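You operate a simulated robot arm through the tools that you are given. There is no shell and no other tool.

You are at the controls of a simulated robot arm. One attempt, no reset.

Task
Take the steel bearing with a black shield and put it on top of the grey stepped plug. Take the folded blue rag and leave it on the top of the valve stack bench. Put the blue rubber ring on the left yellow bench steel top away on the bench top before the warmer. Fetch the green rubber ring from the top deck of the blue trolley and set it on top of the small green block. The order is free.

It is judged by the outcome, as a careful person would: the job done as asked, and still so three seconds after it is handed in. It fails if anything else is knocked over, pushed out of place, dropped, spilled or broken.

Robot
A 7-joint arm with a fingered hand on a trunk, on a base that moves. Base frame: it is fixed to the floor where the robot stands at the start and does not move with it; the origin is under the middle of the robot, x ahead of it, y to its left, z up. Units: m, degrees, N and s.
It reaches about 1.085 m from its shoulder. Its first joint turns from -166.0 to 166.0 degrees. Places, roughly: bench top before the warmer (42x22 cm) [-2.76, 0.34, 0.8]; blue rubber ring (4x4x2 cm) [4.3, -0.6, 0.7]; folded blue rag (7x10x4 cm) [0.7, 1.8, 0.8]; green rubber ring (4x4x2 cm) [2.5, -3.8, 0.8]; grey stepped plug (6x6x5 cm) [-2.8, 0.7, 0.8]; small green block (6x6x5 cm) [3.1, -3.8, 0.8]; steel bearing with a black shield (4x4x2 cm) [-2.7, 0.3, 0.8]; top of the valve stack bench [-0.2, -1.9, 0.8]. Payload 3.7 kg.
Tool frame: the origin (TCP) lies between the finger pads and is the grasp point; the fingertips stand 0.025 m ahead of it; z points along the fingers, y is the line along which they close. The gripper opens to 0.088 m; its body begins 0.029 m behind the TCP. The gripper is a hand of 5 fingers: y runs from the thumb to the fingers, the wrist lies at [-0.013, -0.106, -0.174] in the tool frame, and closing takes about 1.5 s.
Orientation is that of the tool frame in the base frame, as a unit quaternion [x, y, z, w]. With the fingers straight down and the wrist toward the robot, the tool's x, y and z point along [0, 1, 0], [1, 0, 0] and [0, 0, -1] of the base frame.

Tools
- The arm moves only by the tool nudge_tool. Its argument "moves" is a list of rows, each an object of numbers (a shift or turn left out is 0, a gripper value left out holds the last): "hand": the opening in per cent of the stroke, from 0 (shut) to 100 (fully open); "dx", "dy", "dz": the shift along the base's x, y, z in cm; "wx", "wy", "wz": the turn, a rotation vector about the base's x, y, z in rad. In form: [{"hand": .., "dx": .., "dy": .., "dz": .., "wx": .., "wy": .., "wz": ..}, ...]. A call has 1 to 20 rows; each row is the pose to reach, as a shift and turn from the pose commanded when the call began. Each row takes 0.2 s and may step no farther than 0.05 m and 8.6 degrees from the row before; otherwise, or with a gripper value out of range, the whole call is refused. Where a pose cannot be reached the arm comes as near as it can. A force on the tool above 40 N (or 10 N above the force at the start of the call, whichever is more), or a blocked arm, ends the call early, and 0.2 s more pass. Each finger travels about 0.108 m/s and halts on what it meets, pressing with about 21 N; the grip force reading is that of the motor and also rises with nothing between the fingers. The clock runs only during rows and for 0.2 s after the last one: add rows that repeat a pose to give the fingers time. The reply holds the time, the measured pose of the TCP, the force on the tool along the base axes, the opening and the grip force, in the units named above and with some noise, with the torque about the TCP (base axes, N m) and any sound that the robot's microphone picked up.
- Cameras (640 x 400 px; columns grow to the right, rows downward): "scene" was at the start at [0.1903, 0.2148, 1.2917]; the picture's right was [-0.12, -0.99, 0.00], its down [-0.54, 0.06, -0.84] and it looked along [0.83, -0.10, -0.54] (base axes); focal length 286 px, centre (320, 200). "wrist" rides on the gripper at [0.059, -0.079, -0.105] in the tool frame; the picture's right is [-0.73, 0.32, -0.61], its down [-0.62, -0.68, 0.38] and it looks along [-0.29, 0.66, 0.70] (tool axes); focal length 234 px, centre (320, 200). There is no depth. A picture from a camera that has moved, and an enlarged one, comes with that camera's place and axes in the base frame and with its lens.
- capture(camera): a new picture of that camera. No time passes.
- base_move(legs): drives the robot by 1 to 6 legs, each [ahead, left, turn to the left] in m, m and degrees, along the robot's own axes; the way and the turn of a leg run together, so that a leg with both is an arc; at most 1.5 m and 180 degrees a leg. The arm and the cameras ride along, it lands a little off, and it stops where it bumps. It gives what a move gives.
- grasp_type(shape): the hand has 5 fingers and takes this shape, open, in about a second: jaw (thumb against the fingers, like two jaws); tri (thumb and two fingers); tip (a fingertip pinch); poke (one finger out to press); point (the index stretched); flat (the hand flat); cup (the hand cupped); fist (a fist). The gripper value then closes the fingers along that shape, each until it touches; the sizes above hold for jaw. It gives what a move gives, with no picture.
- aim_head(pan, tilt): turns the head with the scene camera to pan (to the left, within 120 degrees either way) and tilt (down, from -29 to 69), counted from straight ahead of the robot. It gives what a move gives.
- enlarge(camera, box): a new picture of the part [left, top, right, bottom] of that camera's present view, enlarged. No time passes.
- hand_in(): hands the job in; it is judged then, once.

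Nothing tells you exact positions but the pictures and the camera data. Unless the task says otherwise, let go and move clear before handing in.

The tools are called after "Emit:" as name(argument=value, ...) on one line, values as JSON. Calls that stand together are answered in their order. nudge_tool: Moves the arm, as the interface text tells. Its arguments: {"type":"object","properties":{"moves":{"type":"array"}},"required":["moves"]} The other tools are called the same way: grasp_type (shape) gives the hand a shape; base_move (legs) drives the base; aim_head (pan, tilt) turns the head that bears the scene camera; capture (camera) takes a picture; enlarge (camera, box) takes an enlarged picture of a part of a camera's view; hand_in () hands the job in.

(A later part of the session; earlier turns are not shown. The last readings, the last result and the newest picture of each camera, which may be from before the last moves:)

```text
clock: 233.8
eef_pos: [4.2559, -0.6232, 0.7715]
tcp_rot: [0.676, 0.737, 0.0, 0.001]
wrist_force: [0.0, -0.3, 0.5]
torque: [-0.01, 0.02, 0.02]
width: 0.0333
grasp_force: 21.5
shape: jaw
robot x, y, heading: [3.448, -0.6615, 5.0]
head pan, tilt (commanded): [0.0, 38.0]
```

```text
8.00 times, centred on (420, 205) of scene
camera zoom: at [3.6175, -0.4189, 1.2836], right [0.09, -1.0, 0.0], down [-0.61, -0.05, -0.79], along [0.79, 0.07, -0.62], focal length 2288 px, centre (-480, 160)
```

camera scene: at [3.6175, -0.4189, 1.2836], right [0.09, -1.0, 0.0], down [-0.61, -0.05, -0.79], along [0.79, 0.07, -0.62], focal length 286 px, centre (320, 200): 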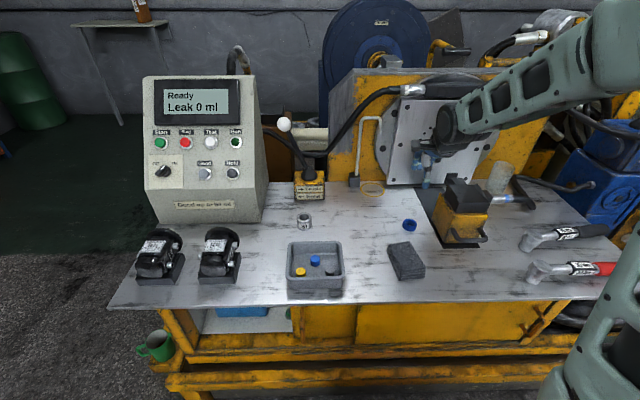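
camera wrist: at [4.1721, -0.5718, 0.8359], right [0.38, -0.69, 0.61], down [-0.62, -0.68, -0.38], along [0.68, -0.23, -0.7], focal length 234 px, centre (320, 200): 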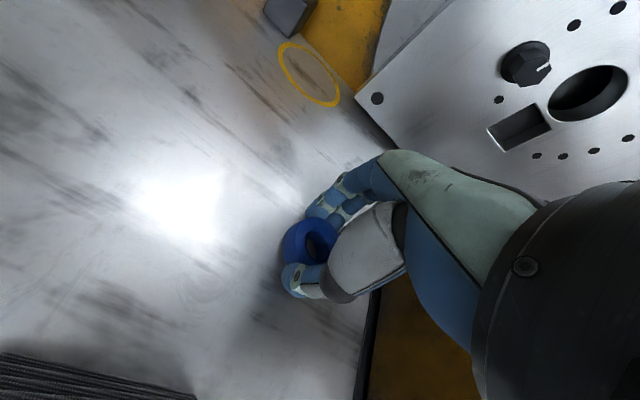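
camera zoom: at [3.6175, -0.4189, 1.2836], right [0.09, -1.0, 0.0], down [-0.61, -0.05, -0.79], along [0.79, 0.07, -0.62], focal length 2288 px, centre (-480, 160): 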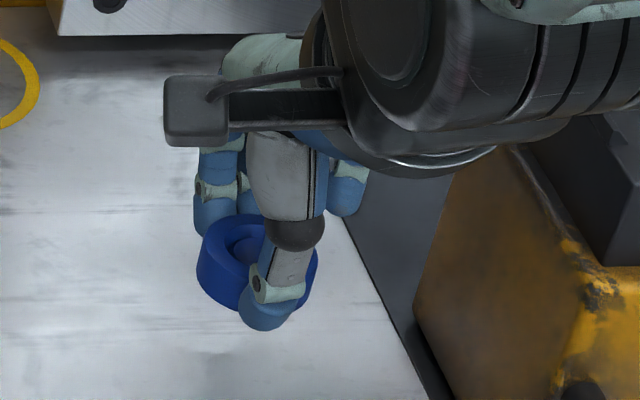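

The ring holds. I lift it to travel height, then back off from the bench and drive round north of the drums toward the warmer bench in the west.

Emit:
nudge_tool(moves=[{"hand": 0, "dz": 4}, {"dz": 8}, {"dz": 12}, {"dz": 16}, {"dz": 20}, {"dz": 24}, {"dz": 28}, {"dz": 32}, {"dz": 36}, {"dz": 38}, {"dz": 38}])

Emit:
base_move(legs=[[-0.75, 0, 0], [0, 1.35, 0], [0, 0, 175]])

Emit:
aim_head(pan=0, tilt=15)

Emit:
capture(camera="scene")

Emit:
capture(camera="wrist")

```text
clock: 236.2
eef_pos: [4.255, -0.6262, 1.1526]
tcp_rot: [0.676, 0.737, -0.001, 0.001]
wrist_force: [0.1, -0.4, 0.6]
torque: [0.01, 0.01, 0.04]
width: 0.0332
grasp_force: 21.0
shape: jaw
robot x, y, heading: [3.4486, -0.6584, 5.0]
head pan, tilt (commanded): [0.0, 38.0]
```

```text
clock: 254.1
eef_pos: [1.7827, 0.6369, 1.1532]
tcp_rot: [0.733, -0.68, -0.001, -0.001]
wrist_force: [0.6, 0.2, -1.0]
torque: [-0.02, -0.01, -0.01]
width: 0.0322
grasp_force: 21.4
shape: jaw
robot x, y, heading: [2.5967, 0.6631, -175.6]
head pan, tilt (commanded): [0.0, 38.0]
```

```text
clock: 255.0
eef_pos: [1.7828, 0.6378, 1.1528]
tcp_rot: [0.733, -0.68, -0.001, 0.0]
wrist_force: [-0.3, 0.5, 0.1]
torque: [0.02, -0.01, -0.01]
width: 0.0324
grasp_force: 21.1
shape: jaw
robot x, y, heading: [2.5883, 0.6625, -175.7]
head pan, tilt (commanded): [0.0, 15.0]
```

```text
taken
camera scene: at [2.4157, 0.4227, 1.3201], right [-0.08, 1.0, 0.0], down [0.26, 0.02, -0.97], along [-0.96, -0.07, -0.26], focal length 286 px, centre (320, 200)
```

scene: 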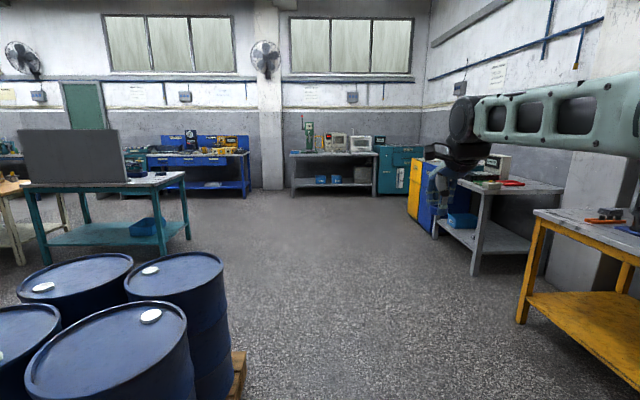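

```text
taken
camera wrist: at [1.8678, 0.5848, 1.2585], right [-0.38, 0.7, 0.61], down [0.63, 0.67, -0.38], along [-0.68, 0.24, -0.7], focal length 234 px, centre (320, 200)
```

wrist: 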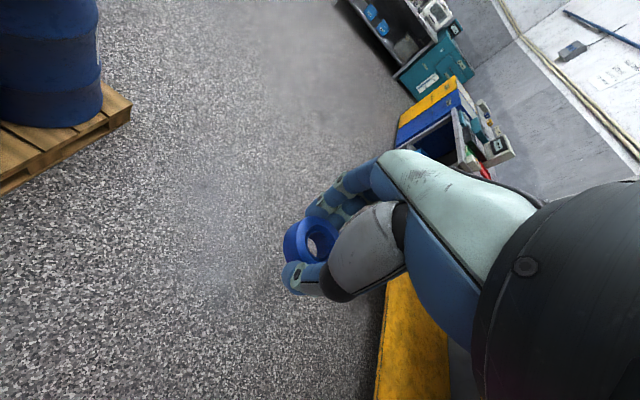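

The ring is still held; ahead in the west is the grey warmer bench (x≈−2.8). I drive west with a slight correction to stay clear of the drums.

Emit:
base_move(legs=[[1.5, -0.1, 0], [1.5, -0.1, 0], [0.7, 0.1, 0]])

Emit:
aim_head(pan=0, tilt=20)

Emit:
capture(camera="scene")

Emit:
enlarge(camera="scene", box=[160, 120, 400, 270])

```text
refused: leg 1 is longer than a leg can be; nothing moved
```

```text
clock: 255.6
eef_pos: [1.7837, 0.6367, 1.1522]
tcp_rot: [0.733, -0.68, -0.001, 0.0]
wrist_force: [-0.4, -0.4, -1.0]
torque: [-0.02, 0.03, -0.02]
width: 0.0323
grasp_force: 21.0
shape: jaw
robot x, y, heading: [2.5906, 0.6596, -175.8]
head pan, tilt (commanded): [0.0, 20.0]
```

```text
taken
camera scene: at [2.4159, 0.4228, 1.3121], right [-0.08, 1.0, 0.0], down [0.34, 0.03, -0.94], along [-0.94, -0.07, -0.34], focal length 286 px, centre (320, 200)
```

scene: 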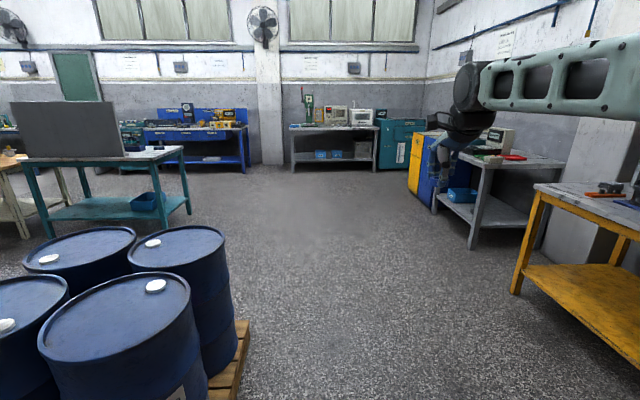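

```text
2.67 times, centred on (280, 195) of scene
camera zoom: at [2.4159, 0.4228, 1.3121], right [-0.08, 1.0, 0.0], down [0.34, 0.03, -0.94], along [-0.94, -0.07, -0.34], focal length 763 px, centre (427, 213)
```

zoom: 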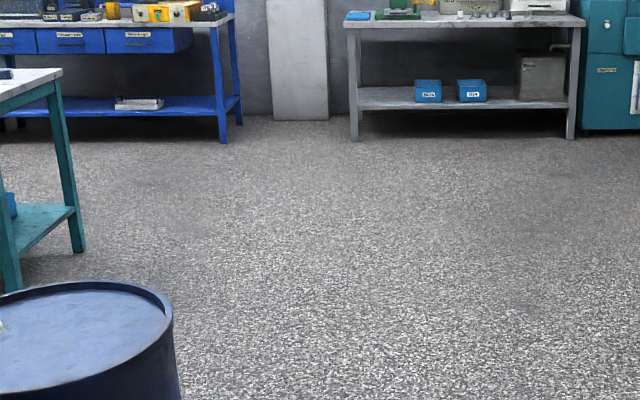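

The leg was a hair too long, so I repeat with shorter legs.

Emit:
base_move(legs=[[1.4, -0.1, 0], [1.4, -0.1, 0], [0.9, 0.0, 0]])

Emit:
aim_head(pan=0, tilt=22)

Emit:
capture(camera="scene")

Emit:
enlarge(camera="scene", box=[240, 110, 480, 260])

```text
clock: 273.2
eef_pos: [-1.8395, 0.704, 1.1518]
tcp_rot: [0.71, -0.704, -0.001, -0.001]
wrist_force: [0.1, -0.7, 0.7]
torque: [0.0, -0.01, 0.0]
width: 0.0327
grasp_force: 20.8
shape: jaw
robot x, y, heading: [-1.0293, 0.6732, -179.4]
head pan, tilt (commanded): [0.0, 20.0]
```

```text
clock: 273.8
eef_pos: [-1.8391, 0.7036, 1.1533]
tcp_rot: [0.71, -0.704, 0.0, 0.0]
wrist_force: [0.4, 0.4, -0.5]
torque: [-0.02, 0.01, 0.0]
width: 0.0321
grasp_force: 20.8
shape: jaw
robot x, y, heading: [-1.0359, 0.6713, -179.5]
head pan, tilt (commanded): [0.0, 22.0]
```

```text
taken
camera scene: at [-1.2221, 0.4479, 1.3088], right [-0.01, 1.0, 0.0], down [0.37, 0.0, -0.93], along [-0.93, -0.01, -0.37], focal length 286 px, centre (320, 200)
```

scene: 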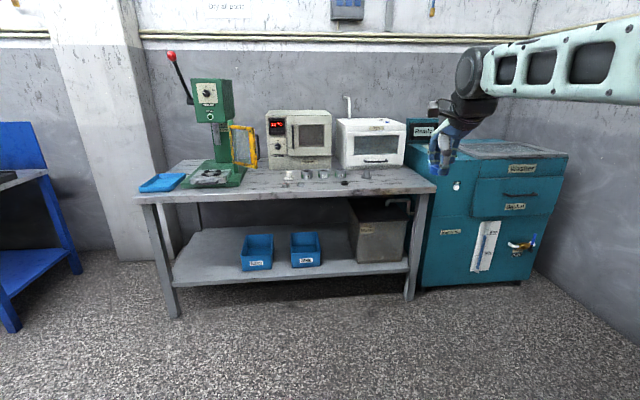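

```text
2.67 times, centred on (360, 185) of scene
camera zoom: at [-1.2221, 0.4479, 1.3088], right [-0.01, 1.0, 0.0], down [0.37, 0.0, -0.93], along [-0.93, -0.01, -0.37], focal length 763 px, centre (213, 240)
```

zoom: 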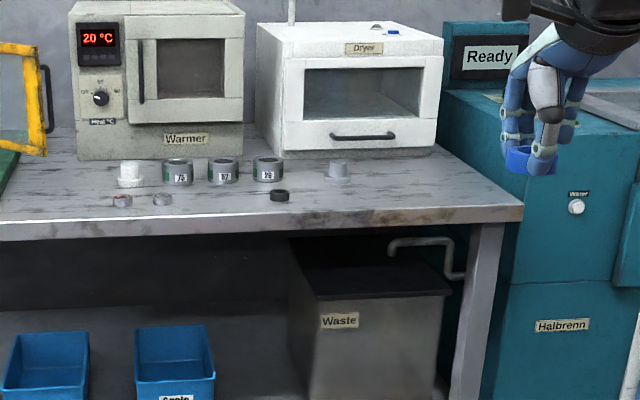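

I see the press, warmer and dryer on the bench; in front of the warmer stand a white plug, three labelled cylinders and small rings, with the grey stepped plug in front of the dryer. I drive closer for a detailed look.

Emit:
base_move(legs=[[0.65, 0.25, 5]])

Emit:
aim_head(pan=0, tilt=33)

Emit:
capture(camera="scene")

Emit:
capture(camera="wrist")

```text
clock: 277.6
eef_pos: [-2.4578, 0.325, 1.153]
tcp_rot: [0.748, -0.664, -0.001, 0.0]
wrist_force: [0.2, -0.3, -1.1]
torque: [-0.01, 0.01, 0.03]
width: 0.0323
grasp_force: 20.6
shape: jaw
robot x, y, heading: [-1.6507, 0.3806, -173.2]
head pan, tilt (commanded): [0.0, 22.0]
```

```text
clock: 278.3
eef_pos: [-2.4586, 0.3255, 1.153]
tcp_rot: [0.747, -0.665, -0.001, -0.001]
wrist_force: [0.2, 0.6, -0.6]
torque: [-0.01, -0.04, 0.02]
width: 0.0323
grasp_force: 20.5
shape: jaw
robot x, y, heading: [-1.6514, 0.3821, -173.5]
head pan, tilt (commanded): [0.0, 33.0]
```

```text
taken
camera scene: at [-1.8134, 0.1382, 1.2913], right [-0.12, 0.99, 0.0], down [0.54, 0.06, -0.84], along [-0.83, -0.1, -0.54], focal length 286 px, centre (320, 200)
```

scene: 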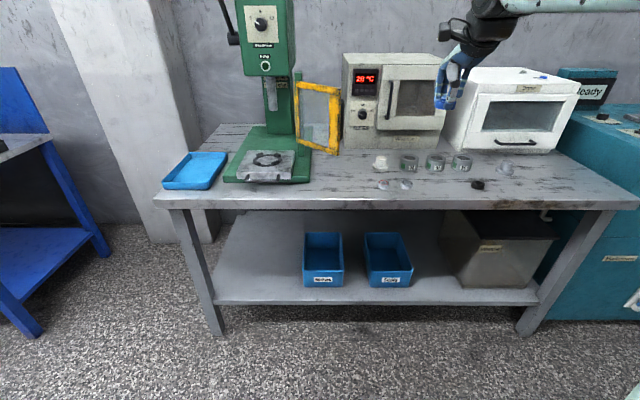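

```text
taken
camera wrist: at [-2.3717, 0.2772, 1.2585], right [-0.41, 0.68, 0.61], down [0.6, 0.7, -0.38], along [-0.69, 0.21, -0.7], focal length 234 px, centre (320, 200)
```

wrist: 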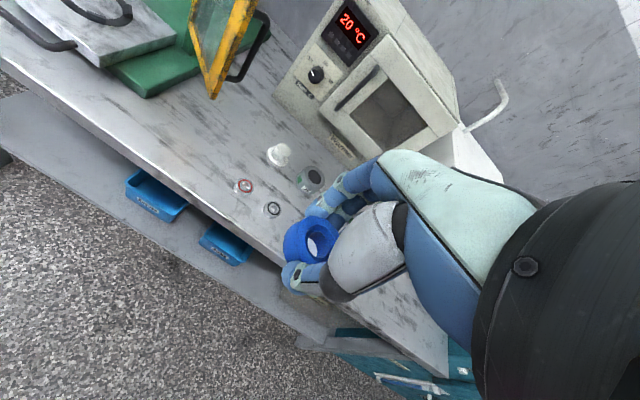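

Now the small parts are visible: a red-ringed one, a black/steel one, and others. I enlarge both views.

Emit:
enlarge(camera="scene", box=[350, 130, 510, 230])

Emit:
enlarge(camera="scene", box=[365, 160, 445, 210])

Emit:
enlarge(camera="wrist", box=[200, 120, 360, 220])

```text
4.00 times, centred on (430, 180) of scene
camera zoom: at [-1.8134, 0.1382, 1.2913], right [-0.12, 0.99, 0.0], down [0.54, 0.06, -0.84], along [-0.83, -0.1, -0.54], focal length 1144 px, centre (-120, 280)
```

zoom: 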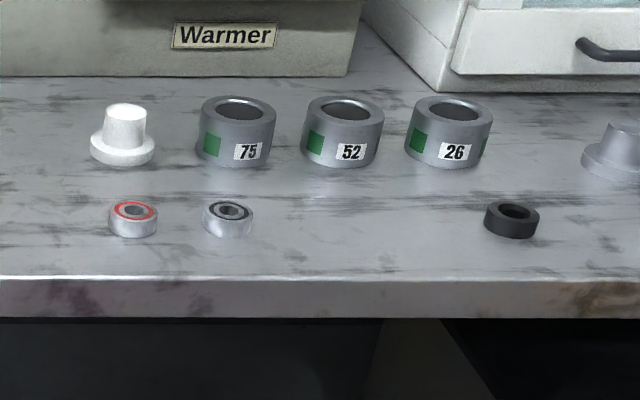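

```text
8.00 times, centred on (405, 185) of scene
camera zoom: at [-1.8134, 0.1382, 1.2913], right [-0.12, 0.99, 0.0], down [0.54, 0.06, -0.84], along [-0.83, -0.1, -0.54], focal length 2288 px, centre (-360, 320)
```

zoom: 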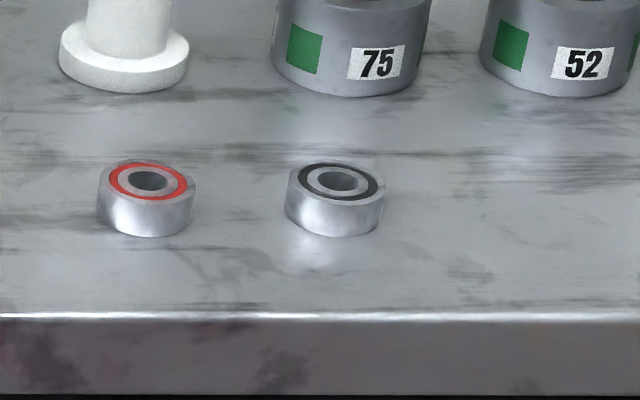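

```text
4.00 times, centred on (280, 170) of wrist
camera zoom: at [-2.3717, 0.2772, 1.2585], right [-0.41, 0.68, 0.61], down [0.6, 0.7, -0.38], along [-0.69, 0.21, -0.7], focal length 937 px, centre (480, 320)
```

zoom: 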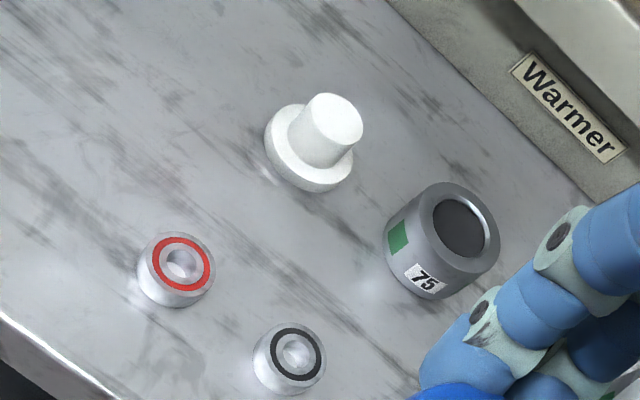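

The bearing with the black shield is at (−2.688, 0.333, top 0.8125); a free spot for the blue ring is at about (−2.71, 0.45), between it and the black ring, in front of the warmer. I drive a little nearer.

Emit:
base_move(legs=[[0.2, -0.12, 0]])

Emit:
aim_head(pan=0, tilt=38)

Emit:
capture(camera="scene")

Emit:
enlarge(camera="scene", box=[280, 140, 480, 265])

Emit:
capture(camera="wrist")

```text
clock: 280.1
eef_pos: [-2.6764, 0.4279, 1.1526]
tcp_rot: [0.746, -0.666, 0.0, -0.001]
wrist_force: [0.1, -0.3, -0.7]
torque: [0.0, 0.03, 0.03]
width: 0.0322
grasp_force: 21.3
shape: jaw
robot x, y, heading: [-1.8724, 0.4817, -173.7]
head pan, tilt (commanded): [0.0, 33.0]
```

```text
clock: 280.7
eef_pos: [-2.677, 0.4279, 1.1519]
tcp_rot: [0.746, -0.666, 0.0, -0.001]
wrist_force: [0.0, 0.1, -0.7]
torque: [0.04, 0.0, 0.01]
width: 0.0322
grasp_force: 20.8
shape: jaw
robot x, y, heading: [-1.8734, 0.4843, -173.9]
head pan, tilt (commanded): [0.0, 38.0]
```

```text
taken
camera scene: at [-2.0301, 0.2386, 1.2836], right [-0.11, 0.99, 0.0], down [0.61, 0.07, -0.79], along [-0.78, -0.09, -0.62], focal length 286 px, centre (320, 200)
```

scene: 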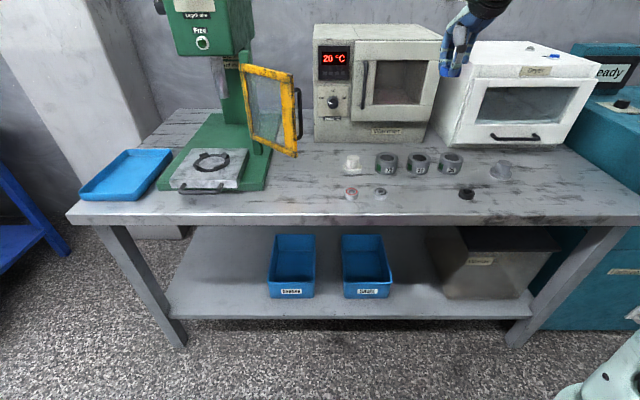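

```text
3.20 times, centred on (380, 202) of scene
camera zoom: at [-2.0301, 0.2386, 1.2836], right [-0.11, 0.99, 0.0], down [0.61, 0.07, -0.79], along [-0.78, -0.09, -0.62], focal length 915 px, centre (128, 192)
```

zoom: 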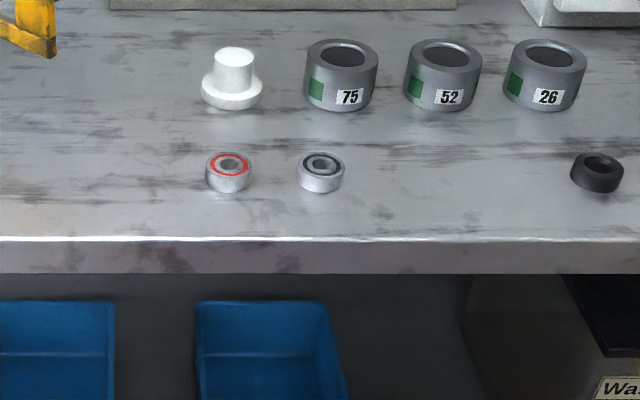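

```text
taken
camera wrist: at [-2.5907, 0.3789, 1.2585], right [-0.4, 0.68, 0.61], down [0.61, 0.7, -0.38], along [-0.69, 0.21, -0.7], focal length 234 px, centre (320, 200)
```

wrist: 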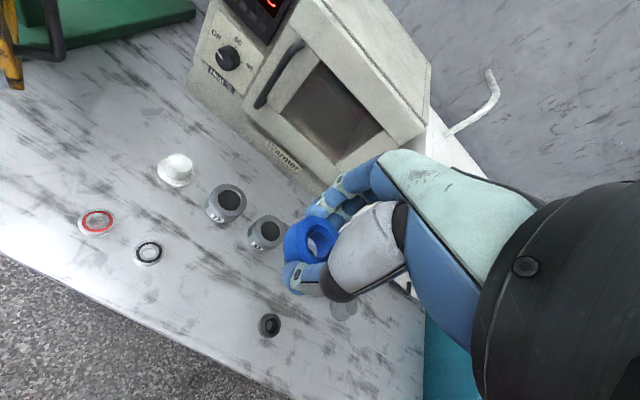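

The free spot midway between the bearing and the black ring is (−2.705, 0.457). I move the ring over it and lower to a few centimetres above the bench.

Emit:
nudge_tool(moves=[{"hand": 0, "dx": -1.4, "dy": 1.7}, {"dx": -2.7, "dy": 3.3}, {"dx": -2.7, "dy": 3.3, "dz": -4}, {"dx": -2.7, "dy": 3.3, "dz": -8}, {"dx": -2.7, "dy": 3.3, "dz": -12}, {"dx": -2.7, "dy": 3.3, "dz": -16}, {"dx": -2.7, "dy": 3.3, "dz": -20}, {"dx": -2.7, "dy": 3.3, "dz": -24}, {"dx": -2.7, "dy": 3.3, "dz": -27}, {"dx": -2.7, "dy": 3.3, "dz": -29}, {"dx": -2.7, "dy": 3.3, "dz": -29}])

Emit:
enlarge(camera="scene", box=[320, 130, 520, 255])

Emit:
capture(camera="wrist")

```text
clock: 283.1
eef_pos: [-2.7025, 0.4615, 0.8645]
tcp_rot: [0.746, -0.665, -0.001, -0.001]
wrist_force: [0.2, -0.3, -0.8]
torque: [0.02, 0.01, 0.0]
width: 0.0323
grasp_force: 21.3
shape: jaw
robot x, y, heading: [-1.8736, 0.4836, -173.4]
head pan, tilt (commanded): [0.0, 38.0]
```

```text
3.20 times, centred on (420, 192) of scene
camera zoom: at [-2.0301, 0.2386, 1.2836], right [-0.11, 0.99, 0.0], down [0.61, 0.07, -0.79], along [-0.78, -0.09, -0.62], focal length 915 px, centre (0, 224)
```

zoom: 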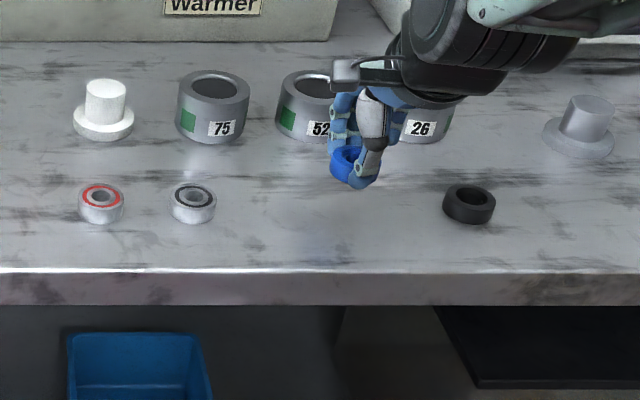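

```text
taken
camera wrist: at [-2.617, 0.4123, 0.9704], right [-0.4, 0.68, 0.61], down [0.61, 0.7, -0.38], along [-0.69, 0.21, -0.7], focal length 234 px, centre (320, 200)
```

wrist: 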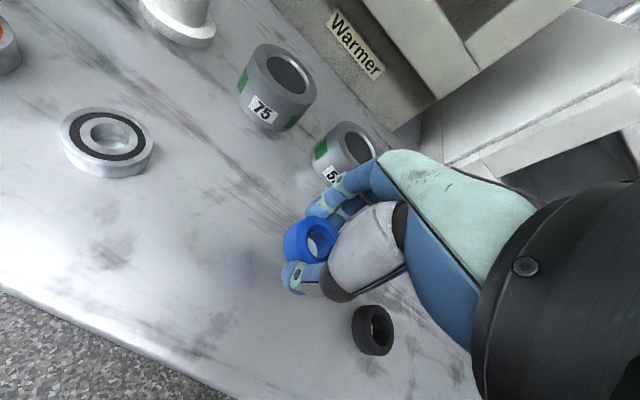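

All clear around the ring. I lower it slowly toward the bench until contact.

Emit:
nudge_tool(moves=[{"hand": 0, "dz": -1}, {"dz": -2}, {"dz": -2.8}, {"dz": -2.8}])

Emit:
enlarge(camera="scene", box=[390, 160, 470, 210])

```text
clock: 284.1
eef_pos: [-2.7032, 0.4624, 0.8369]
tcp_rot: [0.745, -0.667, -0.001, -0.001]
wrist_force: [0.3, 0.0, 0.1]
torque: [0.0, -0.02, -0.01]
width: 0.0325
grasp_force: 21.0
shape: jaw
robot x, y, heading: [-1.8761, 0.4811, -173.5]
head pan, tilt (commanded): [0.0, 38.0]
```

```text
8.00 times, centred on (430, 185) of scene
camera zoom: at [-2.0301, 0.2386, 1.2836], right [-0.11, 0.99, 0.0], down [0.61, 0.07, -0.79], along [-0.78, -0.09, -0.62], focal length 2288 px, centre (-560, 320)
```

zoom: 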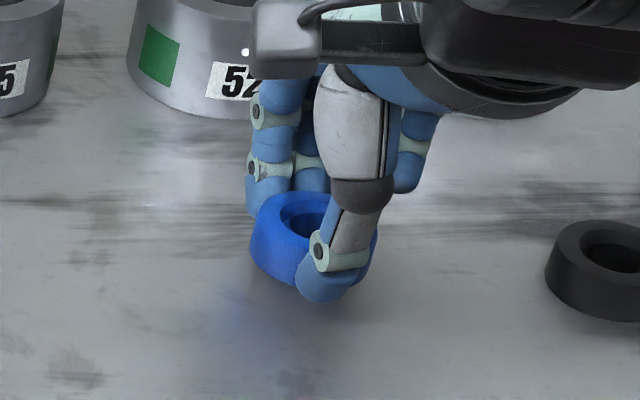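

The ring is close above the surface; I continue in small steps.

Emit:
nudge_tool(moves=[{"hand": 0, "dz": -0.3}, {"dz": -0.5}, {"dz": -0.7}, {"dz": -0.7}])

Emit:
enlarge(camera="scene", box=[390, 160, 470, 210])

```text
clock: 285.1
eef_pos: [-2.7036, 0.462, 0.8292]
tcp_rot: [0.746, -0.666, -0.001, -0.001]
wrist_force: [0.1, 0.1, -0.5]
torque: [0.01, 0.02, 0.0]
width: 0.0324
grasp_force: 21.3
shape: jaw
robot x, y, heading: [-1.8705, 0.4837, -173.4]
head pan, tilt (commanded): [0.0, 38.0]
```

```text
8.00 times, centred on (430, 185) of scene
camera zoom: at [-2.0301, 0.2386, 1.2836], right [-0.11, 0.99, 0.0], down [0.61, 0.07, -0.79], along [-0.78, -0.09, -0.62], focal length 2288 px, centre (-560, 320)
```

zoom: 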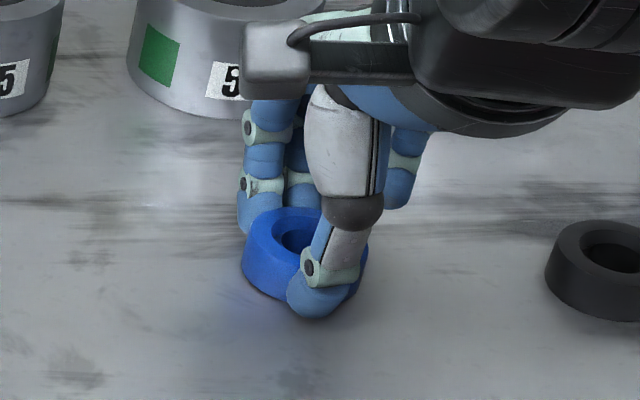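

Still no contact force at z 0.829. I go on, 2 mm at a time.

Emit:
nudge_tool(moves=[{"hand": 0, "dz": -0.2}, {"dz": -0.4}, {"dz": -0.4}])

```text
clock: 285.9
eef_pos: [-2.7052, 0.4598, 0.8275]
tcp_rot: [0.746, -0.666, -0.002, 0.001]
wrist_force: [0.2, 2.9, 20.7]
torque: [0.11, 0.09, 0.01]
width: 0.0329
grasp_force: 21.5
shape: jaw
robot x, y, heading: [-1.8713, 0.4785, -173.2]
head pan, tilt (commanded): [0.0, 38.0]
```

Contact at z 0.8275 (21 N). I relieve the press by a millimetre and open the hand gradually.

Emit:
nudge_tool(moves=[{"hand": 0, "dz": 0.15}, {"hand": 35, "dz": 0.15}, {"hand": 42, "dz": 0.15}, {"hand": 50, "dz": 0.2}, {"hand": 58, "dz": 0.2}, {"hand": 66, "dz": 0.2}, {"hand": 75, "dz": 0.2}, {"hand": 80, "dz": 0.2}, {"hand": 80, "dz": 0.2}, {"hand": 80, "dz": 0.2}])

Emit:
enlarge(camera="scene", box=[390, 160, 470, 210])

Emit:
capture(camera="wrist")

```text
clock: 288.1
eef_pos: [-2.7035, 0.4626, 0.8263]
tcp_rot: [0.746, -0.666, -0.001, -0.001]
wrist_force: [0.5, 0.4, 1.9]
torque: [0.03, 0.04, 0.03]
width: 0.0701
grasp_force: 0.1
shape: jaw
robot x, y, heading: [-1.8717, 0.4831, -173.6]
head pan, tilt (commanded): [0.0, 38.0]
```

```text
8.00 times, centred on (430, 185) of scene
camera zoom: at [-2.03, 0.2386, 1.2836], right [-0.11, 0.99, 0.0], down [0.61, 0.07, -0.79], along [-0.78, -0.09, -0.62], focal length 2288 px, centre (-560, 320)
```

zoom: 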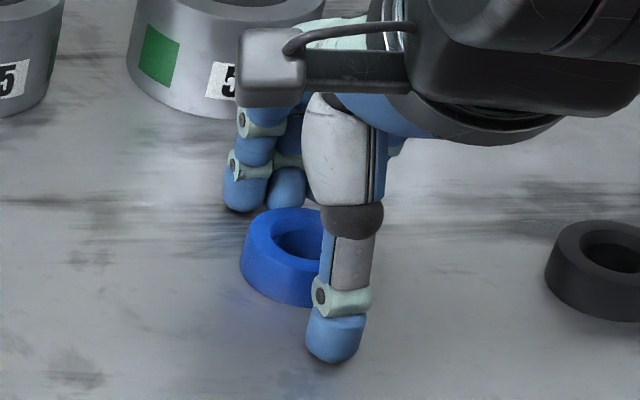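

```text
taken
camera wrist: at [-2.6182, 0.4124, 0.9315], right [-0.4, 0.68, 0.61], down [0.61, 0.7, -0.38], along [-0.69, 0.21, -0.7], focal length 234 px, centre (320, 200)
```

wrist: 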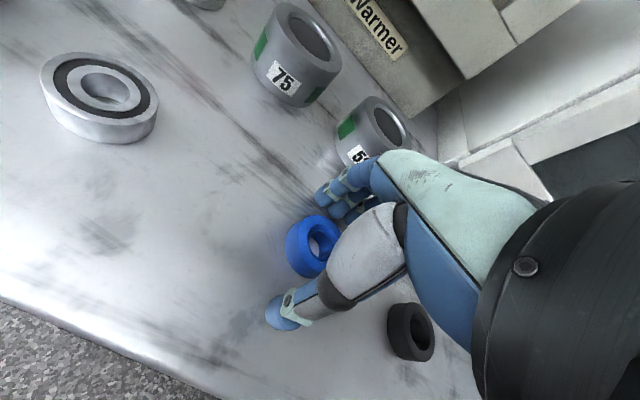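

The blue ring lies flat on the bench top in front of the warmer. I lift straight up.

Emit:
nudge_tool(moves=[{"hand": 80, "dz": 1}, {"dz": 2.5}, {"dz": 5}, {"dz": 8}, {"dz": 12}, {"dz": 16}, {"dz": 20}, {"dz": 24}, {"dz": 24}])

Emit:
capture(camera="wrist")

Emit:
enlarge(camera="scene", box=[320, 130, 520, 255])

```text
clock: 290.1
eef_pos: [-2.702, 0.4621, 1.0632]
tcp_rot: [0.746, -0.666, -0.001, -0.001]
wrist_force: [0.5, 0.0, -0.2]
torque: [-0.03, -0.03, 0.04]
width: 0.0702
grasp_force: 0.1
shape: jaw
robot x, y, heading: [-1.8725, 0.4821, -173.5]
head pan, tilt (commanded): [0.0, 38.0]
```

```text
taken
camera wrist: at [-2.6166, 0.4135, 1.1689], right [-0.4, 0.68, 0.61], down [0.61, 0.7, -0.38], along [-0.69, 0.21, -0.7], focal length 234 px, centre (320, 200)
```

wrist: 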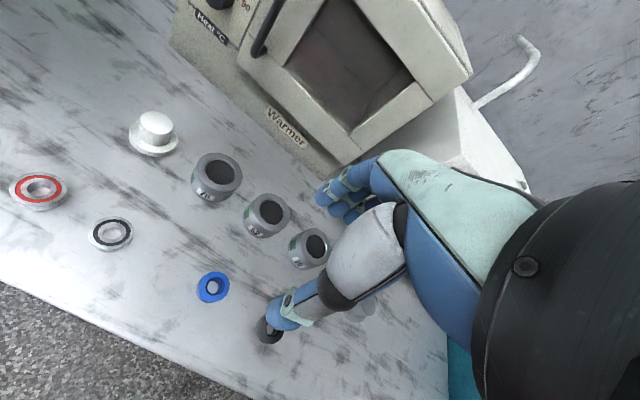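

```text
3.20 times, centred on (420, 192) of scene
camera zoom: at [-2.0301, 0.2386, 1.2836], right [-0.11, 0.99, 0.0], down [0.61, 0.07, -0.79], along [-0.78, -0.09, -0.62], focal length 915 px, centre (0, 224)
```

zoom: 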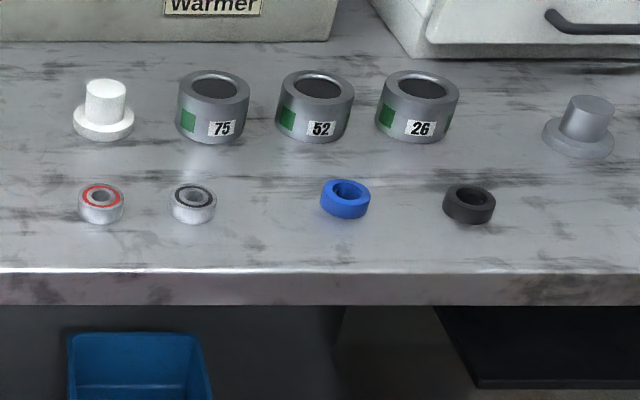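

The blue ring is in place. Now the black-shield bearing; I measure it again in both views, and the grey stepped plug too.

Emit:
enlarge(camera="wrist", box=[50, 190, 178, 270])

Emit:
enlarge(camera="scene", box=[350, 165, 414, 205])

Emit:
enlarge(camera="scene", box=[470, 145, 534, 185])

```text
5.00 times, centred on (114, 230) of wrist
camera zoom: at [-2.6166, 0.4135, 1.1689], right [-0.4, 0.68, 0.61], down [0.61, 0.7, -0.38], along [-0.69, 0.21, -0.7], focal length 1171 px, centre (1350, 50)
```

zoom: 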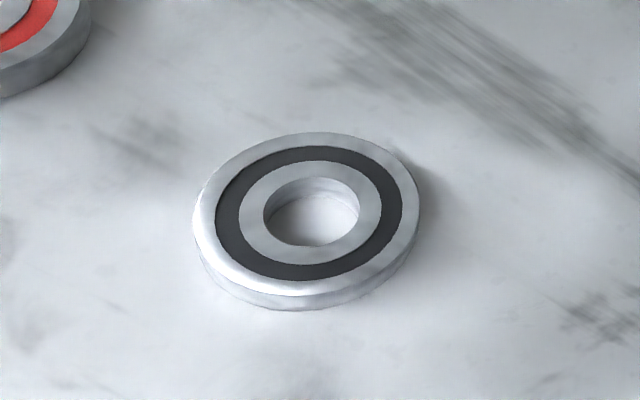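

```text
10.00 times, centred on (382, 185) of scene
camera zoom: at [-2.0301, 0.2386, 1.2836], right [-0.11, 0.99, 0.0], down [0.61, 0.07, -0.79], along [-0.78, -0.09, -0.62], focal length 2860 px, centre (-300, 350)
```

zoom: 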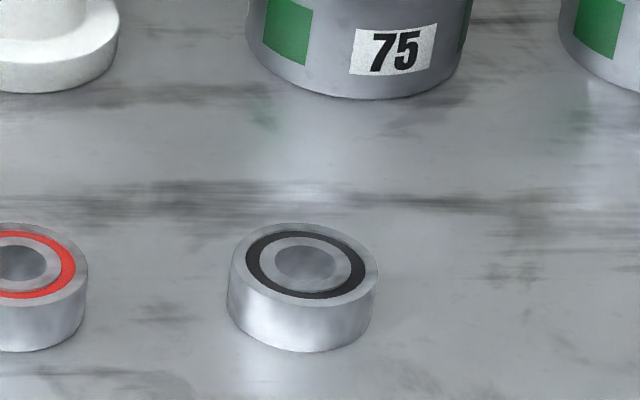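

```text
10.00 times, centred on (502, 165) of scene
camera zoom: at [-2.0301, 0.2386, 1.2836], right [-0.11, 0.99, 0.0], down [0.61, 0.07, -0.79], along [-0.78, -0.09, -0.62], focal length 2860 px, centre (-1500, 550)
```

zoom: 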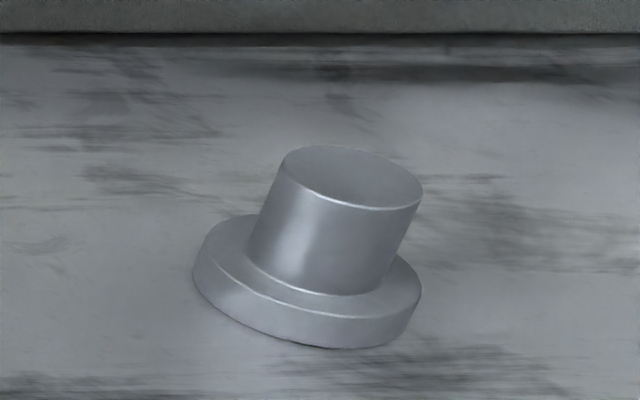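

The bearing centre averages (−2.686, 0.333), top 0.8125; the thumb sits about 6 mm off the TCP axis, so I aim the TCP at (−2.6855, 0.327). I move over it and lower to just above.

Emit:
nudge_tool(moves=[{"hand": 80, "dx": 0.4, "dy": -3.4}, {"dx": 0.8, "dy": -6.8}, {"dx": 1.2, "dy": -10.2}, {"dx": 1.65, "dy": -13.5}, {"dx": 1.65, "dy": -13.5, "dz": -4}, {"dx": 1.65, "dy": -13.5, "dz": -8}, {"dx": 1.65, "dy": -13.5, "dz": -12}, {"dx": 1.65, "dy": -13.5, "dz": -15}, {"dx": 1.65, "dy": -13.5, "dz": -18}, {"dx": 1.65, "dy": -13.5, "dz": -20}, {"dx": 1.65, "dy": -13.5, "dz": -20}])

Emit:
capture(camera="wrist")

Emit:
enlarge(camera="scene", box=[320, 130, 480, 230])

```text
clock: 292.5
eef_pos: [-2.6871, 0.3247, 0.8658]
tcp_rot: [0.746, -0.666, -0.001, -0.001]
wrist_force: [0.2, -0.5, -0.3]
torque: [-0.04, 0.01, 0.0]
width: 0.0702
grasp_force: 0.0
shape: jaw
robot x, y, heading: [-1.8705, 0.4788, -173.8]
head pan, tilt (commanded): [0.0, 38.0]
```

```text
taken
camera wrist: at [-2.6002, 0.2767, 0.9709], right [-0.4, 0.68, 0.61], down [0.61, 0.7, -0.38], along [-0.69, 0.21, -0.7], focal length 234 px, centre (320, 200)
```

wrist: 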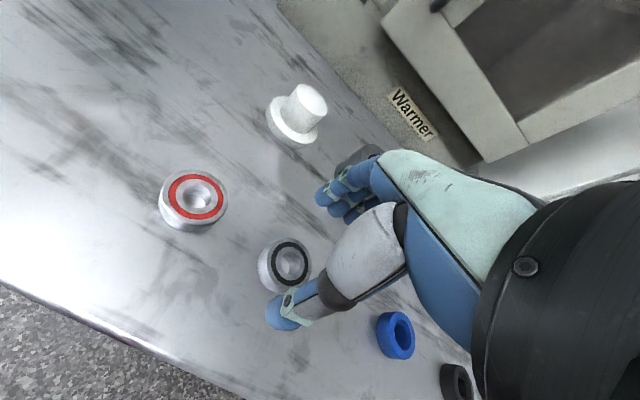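

```text
4.00 times, centred on (400, 180) of scene
camera zoom: at [-2.0301, 0.2386, 1.2836], right [-0.11, 0.99, 0.0], down [0.61, 0.07, -0.79], along [-0.78, -0.09, -0.62], focal length 1144 px, centre (0, 280)
```

zoom: 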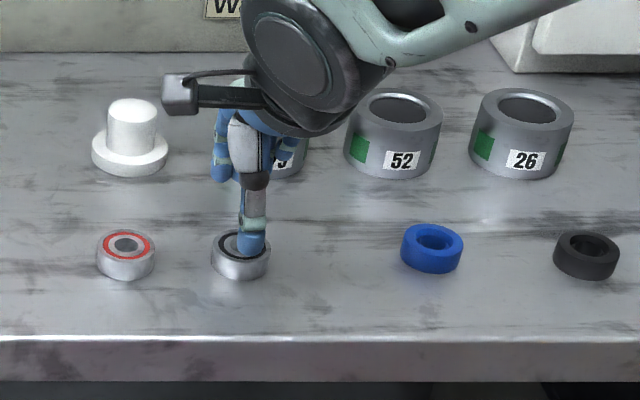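

The bearing lines up with the predicted pinch point within 2 px. I go down to grasp height and close.

Emit:
nudge_tool(moves=[{"hand": 80, "dz": -1}, {"dz": -2}, {"dz": -3}, {"dz": -3.6}, {"dz": -3.6}])

Emit:
capture(camera="wrist")

Emit:
enlarge(camera="scene", box=[340, 150, 440, 212])

```text
clock: 293.7
eef_pos: [-2.687, 0.3247, 0.8296]
tcp_rot: [0.746, -0.666, 0.0, 0.0]
wrist_force: [-0.8, -0.6, -0.3]
torque: [-0.01, 0.05, 0.01]
width: 0.0703
grasp_force: 0.0
shape: jaw
robot x, y, heading: [-1.8749, 0.4803, -173.3]
head pan, tilt (commanded): [0.0, 38.0]
```

```text
taken
camera wrist: at [-2.6004, 0.2764, 0.9353], right [-0.4, 0.68, 0.61], down [0.61, 0.7, -0.38], along [-0.69, 0.21, -0.7], focal length 234 px, centre (320, 200)
```

wrist: 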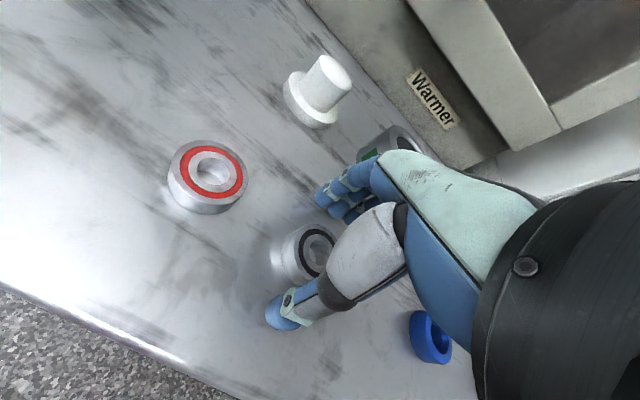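

```text
6.40 times, centred on (390, 181) of scene
camera zoom: at [-2.0301, 0.2386, 1.2836], right [-0.11, 0.99, 0.0], down [0.61, 0.07, -0.79], along [-0.78, -0.09, -0.62], focal length 1830 px, centre (-128, 322)
```

zoom: 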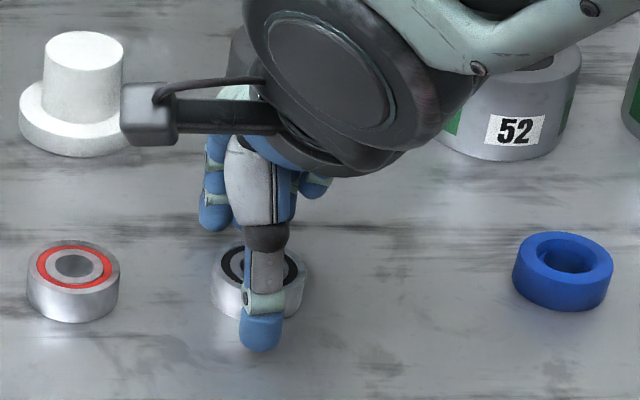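

The thumb is centred in front of the bearing and nothing touches. I close the hand.

Emit:
nudge_tool(moves=[{"hand": 70, "dz": 0.1}, {"hand": 60, "dz": 0.1}, {"hand": 50, "dz": 0.2}, {"hand": 40, "dz": 0.3}, {"hand": 20, "dz": 0.3}, {"hand": 0, "dz": 0.3}, {"hand": 0, "dz": 0.3}, {"hand": 0, "dz": 0.3}, {"hand": 0, "dz": 0.3}, {"hand": 0, "dz": 0.3}])

Emit:
capture(camera="wrist")

Emit:
enlarge(camera="scene", box=[340, 150, 440, 212])

```text
clock: 295.9
eef_pos: [-2.6873, 0.3248, 0.8328]
tcp_rot: [0.746, -0.666, -0.001, -0.001]
wrist_force: [-0.2, 0.9, 0.2]
torque: [0.01, 0.0, -0.02]
width: 0.0313
grasp_force: 20.8
shape: jaw
robot x, y, heading: [-1.871, 0.4824, -173.7]
head pan, tilt (commanded): [0.0, 38.0]
```

```text
taken
camera wrist: at [-2.6005, 0.2758, 0.9384], right [-0.4, 0.68, 0.61], down [0.61, 0.7, -0.38], along [-0.69, 0.21, -0.7], focal length 234 px, centre (320, 200)
```

wrist: 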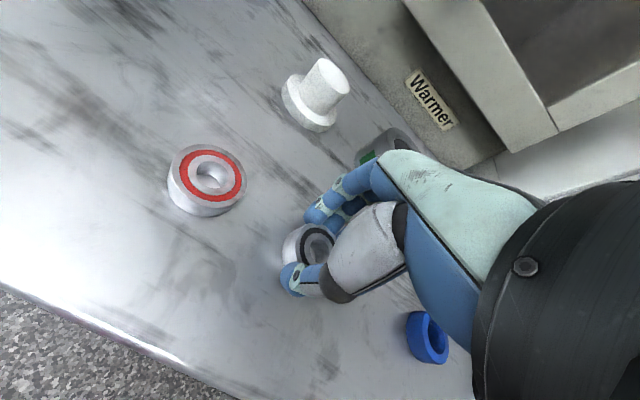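

```text
6.40 times, centred on (390, 181) of scene
camera zoom: at [-2.0301, 0.2386, 1.2836], right [-0.11, 0.99, 0.0], down [0.61, 0.07, -0.79], along [-0.78, -0.09, -0.62], focal length 1830 px, centre (-128, 322)
```

zoom: 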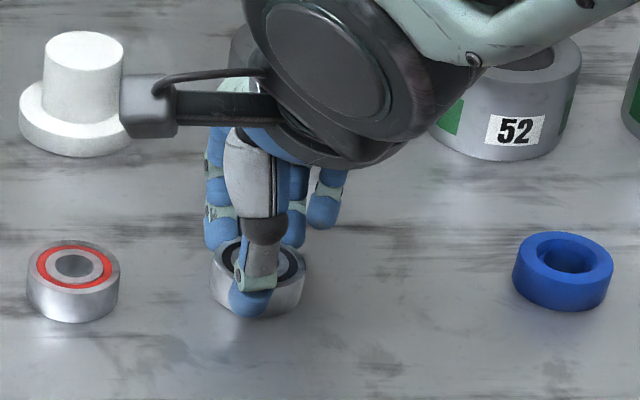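

The bearing is gripped. I lift it a little and check that it holds level.

Emit:
nudge_tool(moves=[{"hand": 0, "dz": 0.5}, {"dz": 1.2}, {"dz": 2}, {"dz": 3}, {"dz": 4}, {"dz": 4}])

Emit:
enlarge(camera="wrist", box=[260, 180, 380, 300])

Emit:
enlarge(camera="scene", box=[350, 145, 430, 195])

```text
clock: 297.3
eef_pos: [-2.6859, 0.3261, 0.8732]
tcp_rot: [0.746, -0.666, 0.0, 0.0]
wrist_force: [-1.1, 0.5, -0.7]
torque: [-0.03, 0.01, 0.0]
width: 0.031
grasp_force: 20.7
shape: jaw
robot x, y, heading: [-1.8714, 0.4852, -173.7]
head pan, tilt (commanded): [0.0, 38.0]
```

```text
3.33 times, centred on (320, 240) of wrist
camera zoom: at [-2.6002, 0.2772, 0.9792], right [-0.4, 0.68, 0.61], down [0.61, 0.7, -0.38], along [-0.69, 0.21, -0.7], focal length 781 px, centre (320, 67)
```

zoom: 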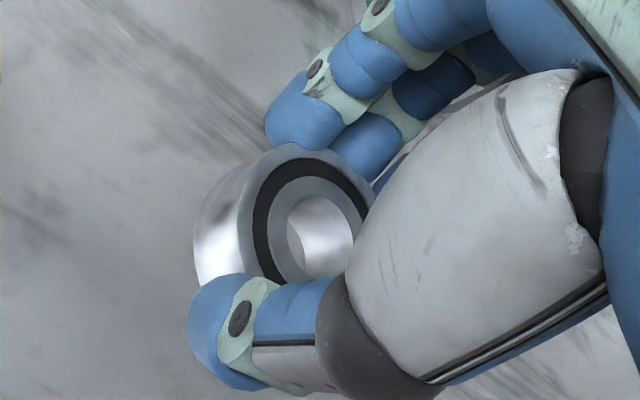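

```text
8.00 times, centred on (390, 170) of scene
camera zoom: at [-2.0301, 0.2386, 1.2836], right [-0.11, 0.99, 0.0], down [0.61, 0.07, -0.79], along [-0.78, -0.09, -0.62], focal length 2288 px, centre (-240, 440)
```

zoom: 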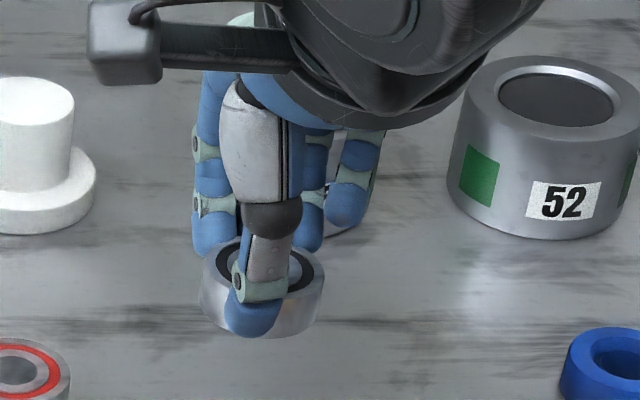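

The bearing is held level. I raise it and shift the robot right (north) so the grey stepped plug comes in front.

Emit:
nudge_tool(moves=[{"hand": 0, "dz": 4}, {"dz": 8}, {"dz": 12}, {"dz": 16}, {"dz": 20}, {"dz": 20}])

Emit:
base_move(legs=[[0, -0.36, 0]])

Emit:
capture(camera="scene")

Emit:
capture(camera="wrist")

```text
clock: 298.7
eef_pos: [-2.6884, 0.323, 1.0734]
tcp_rot: [0.746, -0.666, -0.001, -0.001]
wrist_force: [-0.2, 1.1, -1.6]
torque: [0.0, 0.01, 0.01]
width: 0.0311
grasp_force: 21.1
shape: jaw
robot x, y, heading: [-1.8679, 0.4796, -173.5]
head pan, tilt (commanded): [0.0, 38.0]
```

```text
clock: 301.0
eef_pos: [-2.7277, 0.6723, 1.0723]
tcp_rot: [0.748, -0.664, -0.001, 0.0]
wrist_force: [-0.7, 0.4, 0.3]
torque: [-0.01, -0.01, -0.04]
width: 0.0312
grasp_force: 20.8
shape: jaw
robot x, y, heading: [-1.9137, 0.8366, -173.1]
head pan, tilt (commanded): [0.0, 38.0]
```

```text
taken
camera scene: at [-2.0702, 0.5912, 1.2836], right [-0.12, 0.99, 0.0], down [0.61, 0.07, -0.79], along [-0.78, -0.09, -0.62], focal length 286 px, centre (320, 200)
```

scene: 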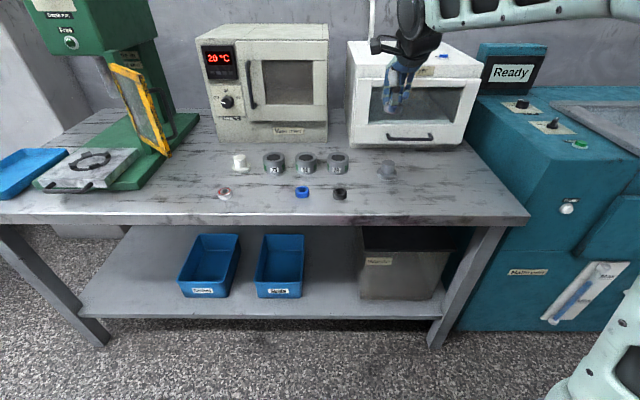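

```text
taken
camera wrist: at [-2.642, 0.6247, 1.179], right [-0.41, 0.68, 0.61], down [0.6, 0.7, -0.38], along [-0.69, 0.21, -0.7], focal length 234 px, centre (320, 200)
```

wrist: 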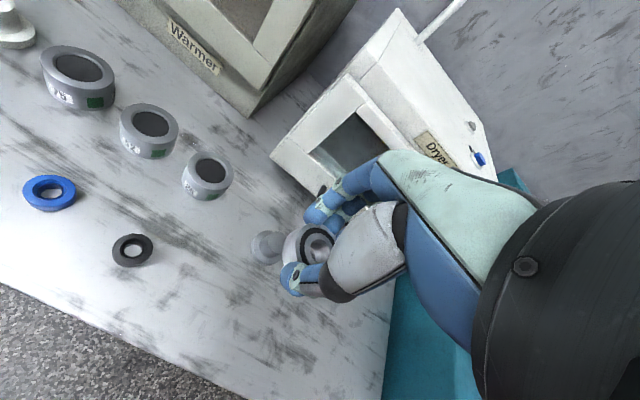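

The plug is now ahead, just in front of the dryer. I enlarge both views to measure its top and the dryer's front.

Emit:
enlarge(camera="scene", box=[355, 145, 419, 185])

Emit:
enlarge(camera="wrist", box=[220, 200, 348, 280])

Emit:
enlarge(camera="scene", box=[320, 80, 480, 180])

```text
10.00 times, centred on (387, 165) of scene
camera zoom: at [-2.0702, 0.5912, 1.2836], right [-0.12, 0.99, 0.0], down [0.61, 0.07, -0.79], along [-0.78, -0.09, -0.62], focal length 2860 px, centre (-350, 550)
```

zoom: 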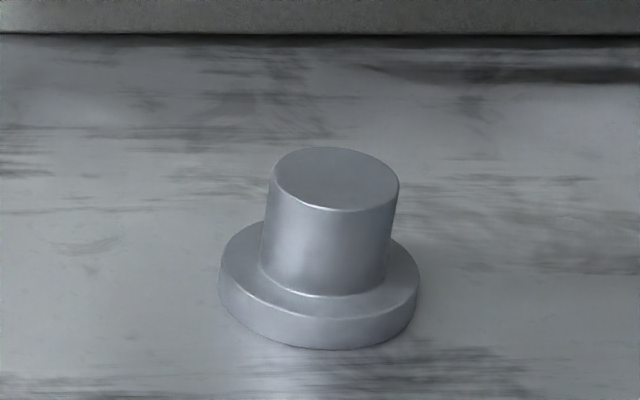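

```text
5.00 times, centred on (284, 240) of wrist
camera zoom: at [-2.642, 0.6247, 1.179], right [-0.41, 0.68, 0.61], down [0.6, 0.7, -0.38], along [-0.69, 0.21, -0.7], focal length 1171 px, centre (500, 0)
```

zoom: 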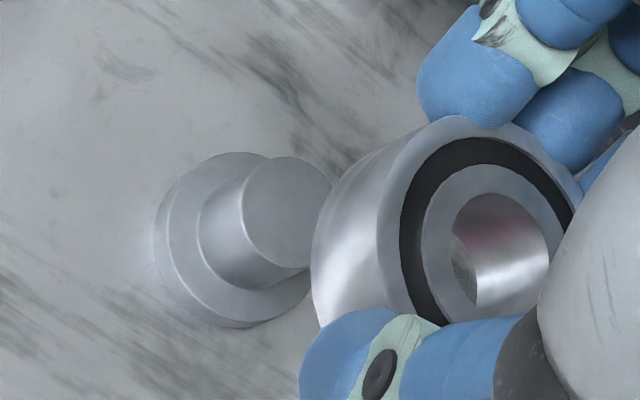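

```text
4.00 times, centred on (400, 130) of scene
camera zoom: at [-2.0702, 0.5912, 1.2836], right [-0.12, 0.99, 0.0], down [0.61, 0.07, -0.79], along [-0.78, -0.09, -0.62], focal length 1144 px, centre (0, 480)
```

zoom: 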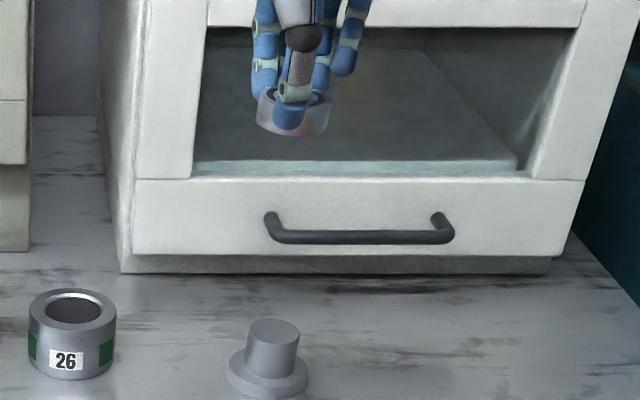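

The plug's top centre averages (−2.829, 0.706, ≈0.846) and the dryer front is 20 cm behind. I look closely at the bearing in the hand to know its offset.

Emit:
enlarge(camera="wrist", box=[272, 215, 344, 260])

Emit:
enlarge(camera="scene", box=[370, 80, 434, 120])

```text
8.89 times, centred on (308, 238) of wrist
camera zoom: at [-2.642, 0.6247, 1.179], right [-0.41, 0.68, 0.61], down [0.6, 0.7, -0.38], along [-0.69, 0.21, -0.7], focal length 2082 px, centre (427, -133)
```

zoom: 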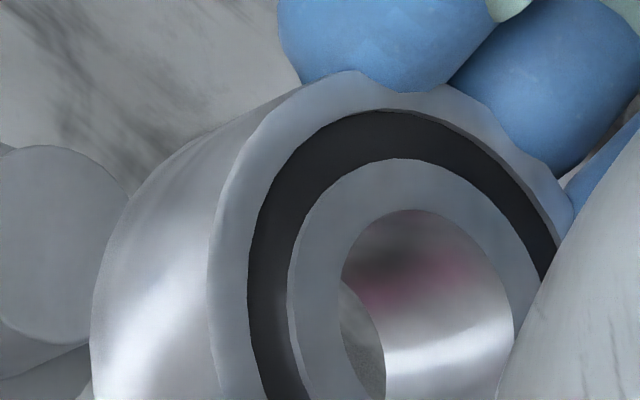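

```text
10.00 times, centred on (402, 100) of scene
camera zoom: at [-2.0702, 0.5912, 1.2836], right [-0.12, 0.99, 0.0], down [0.61, 0.07, -0.79], along [-0.78, -0.09, -0.62], focal length 2860 px, centre (-500, 1200)
```

zoom: 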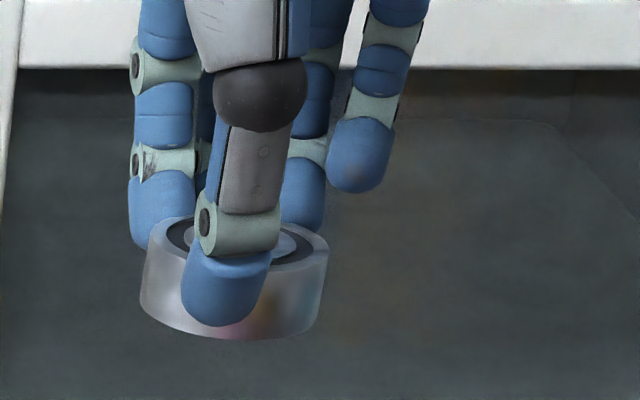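

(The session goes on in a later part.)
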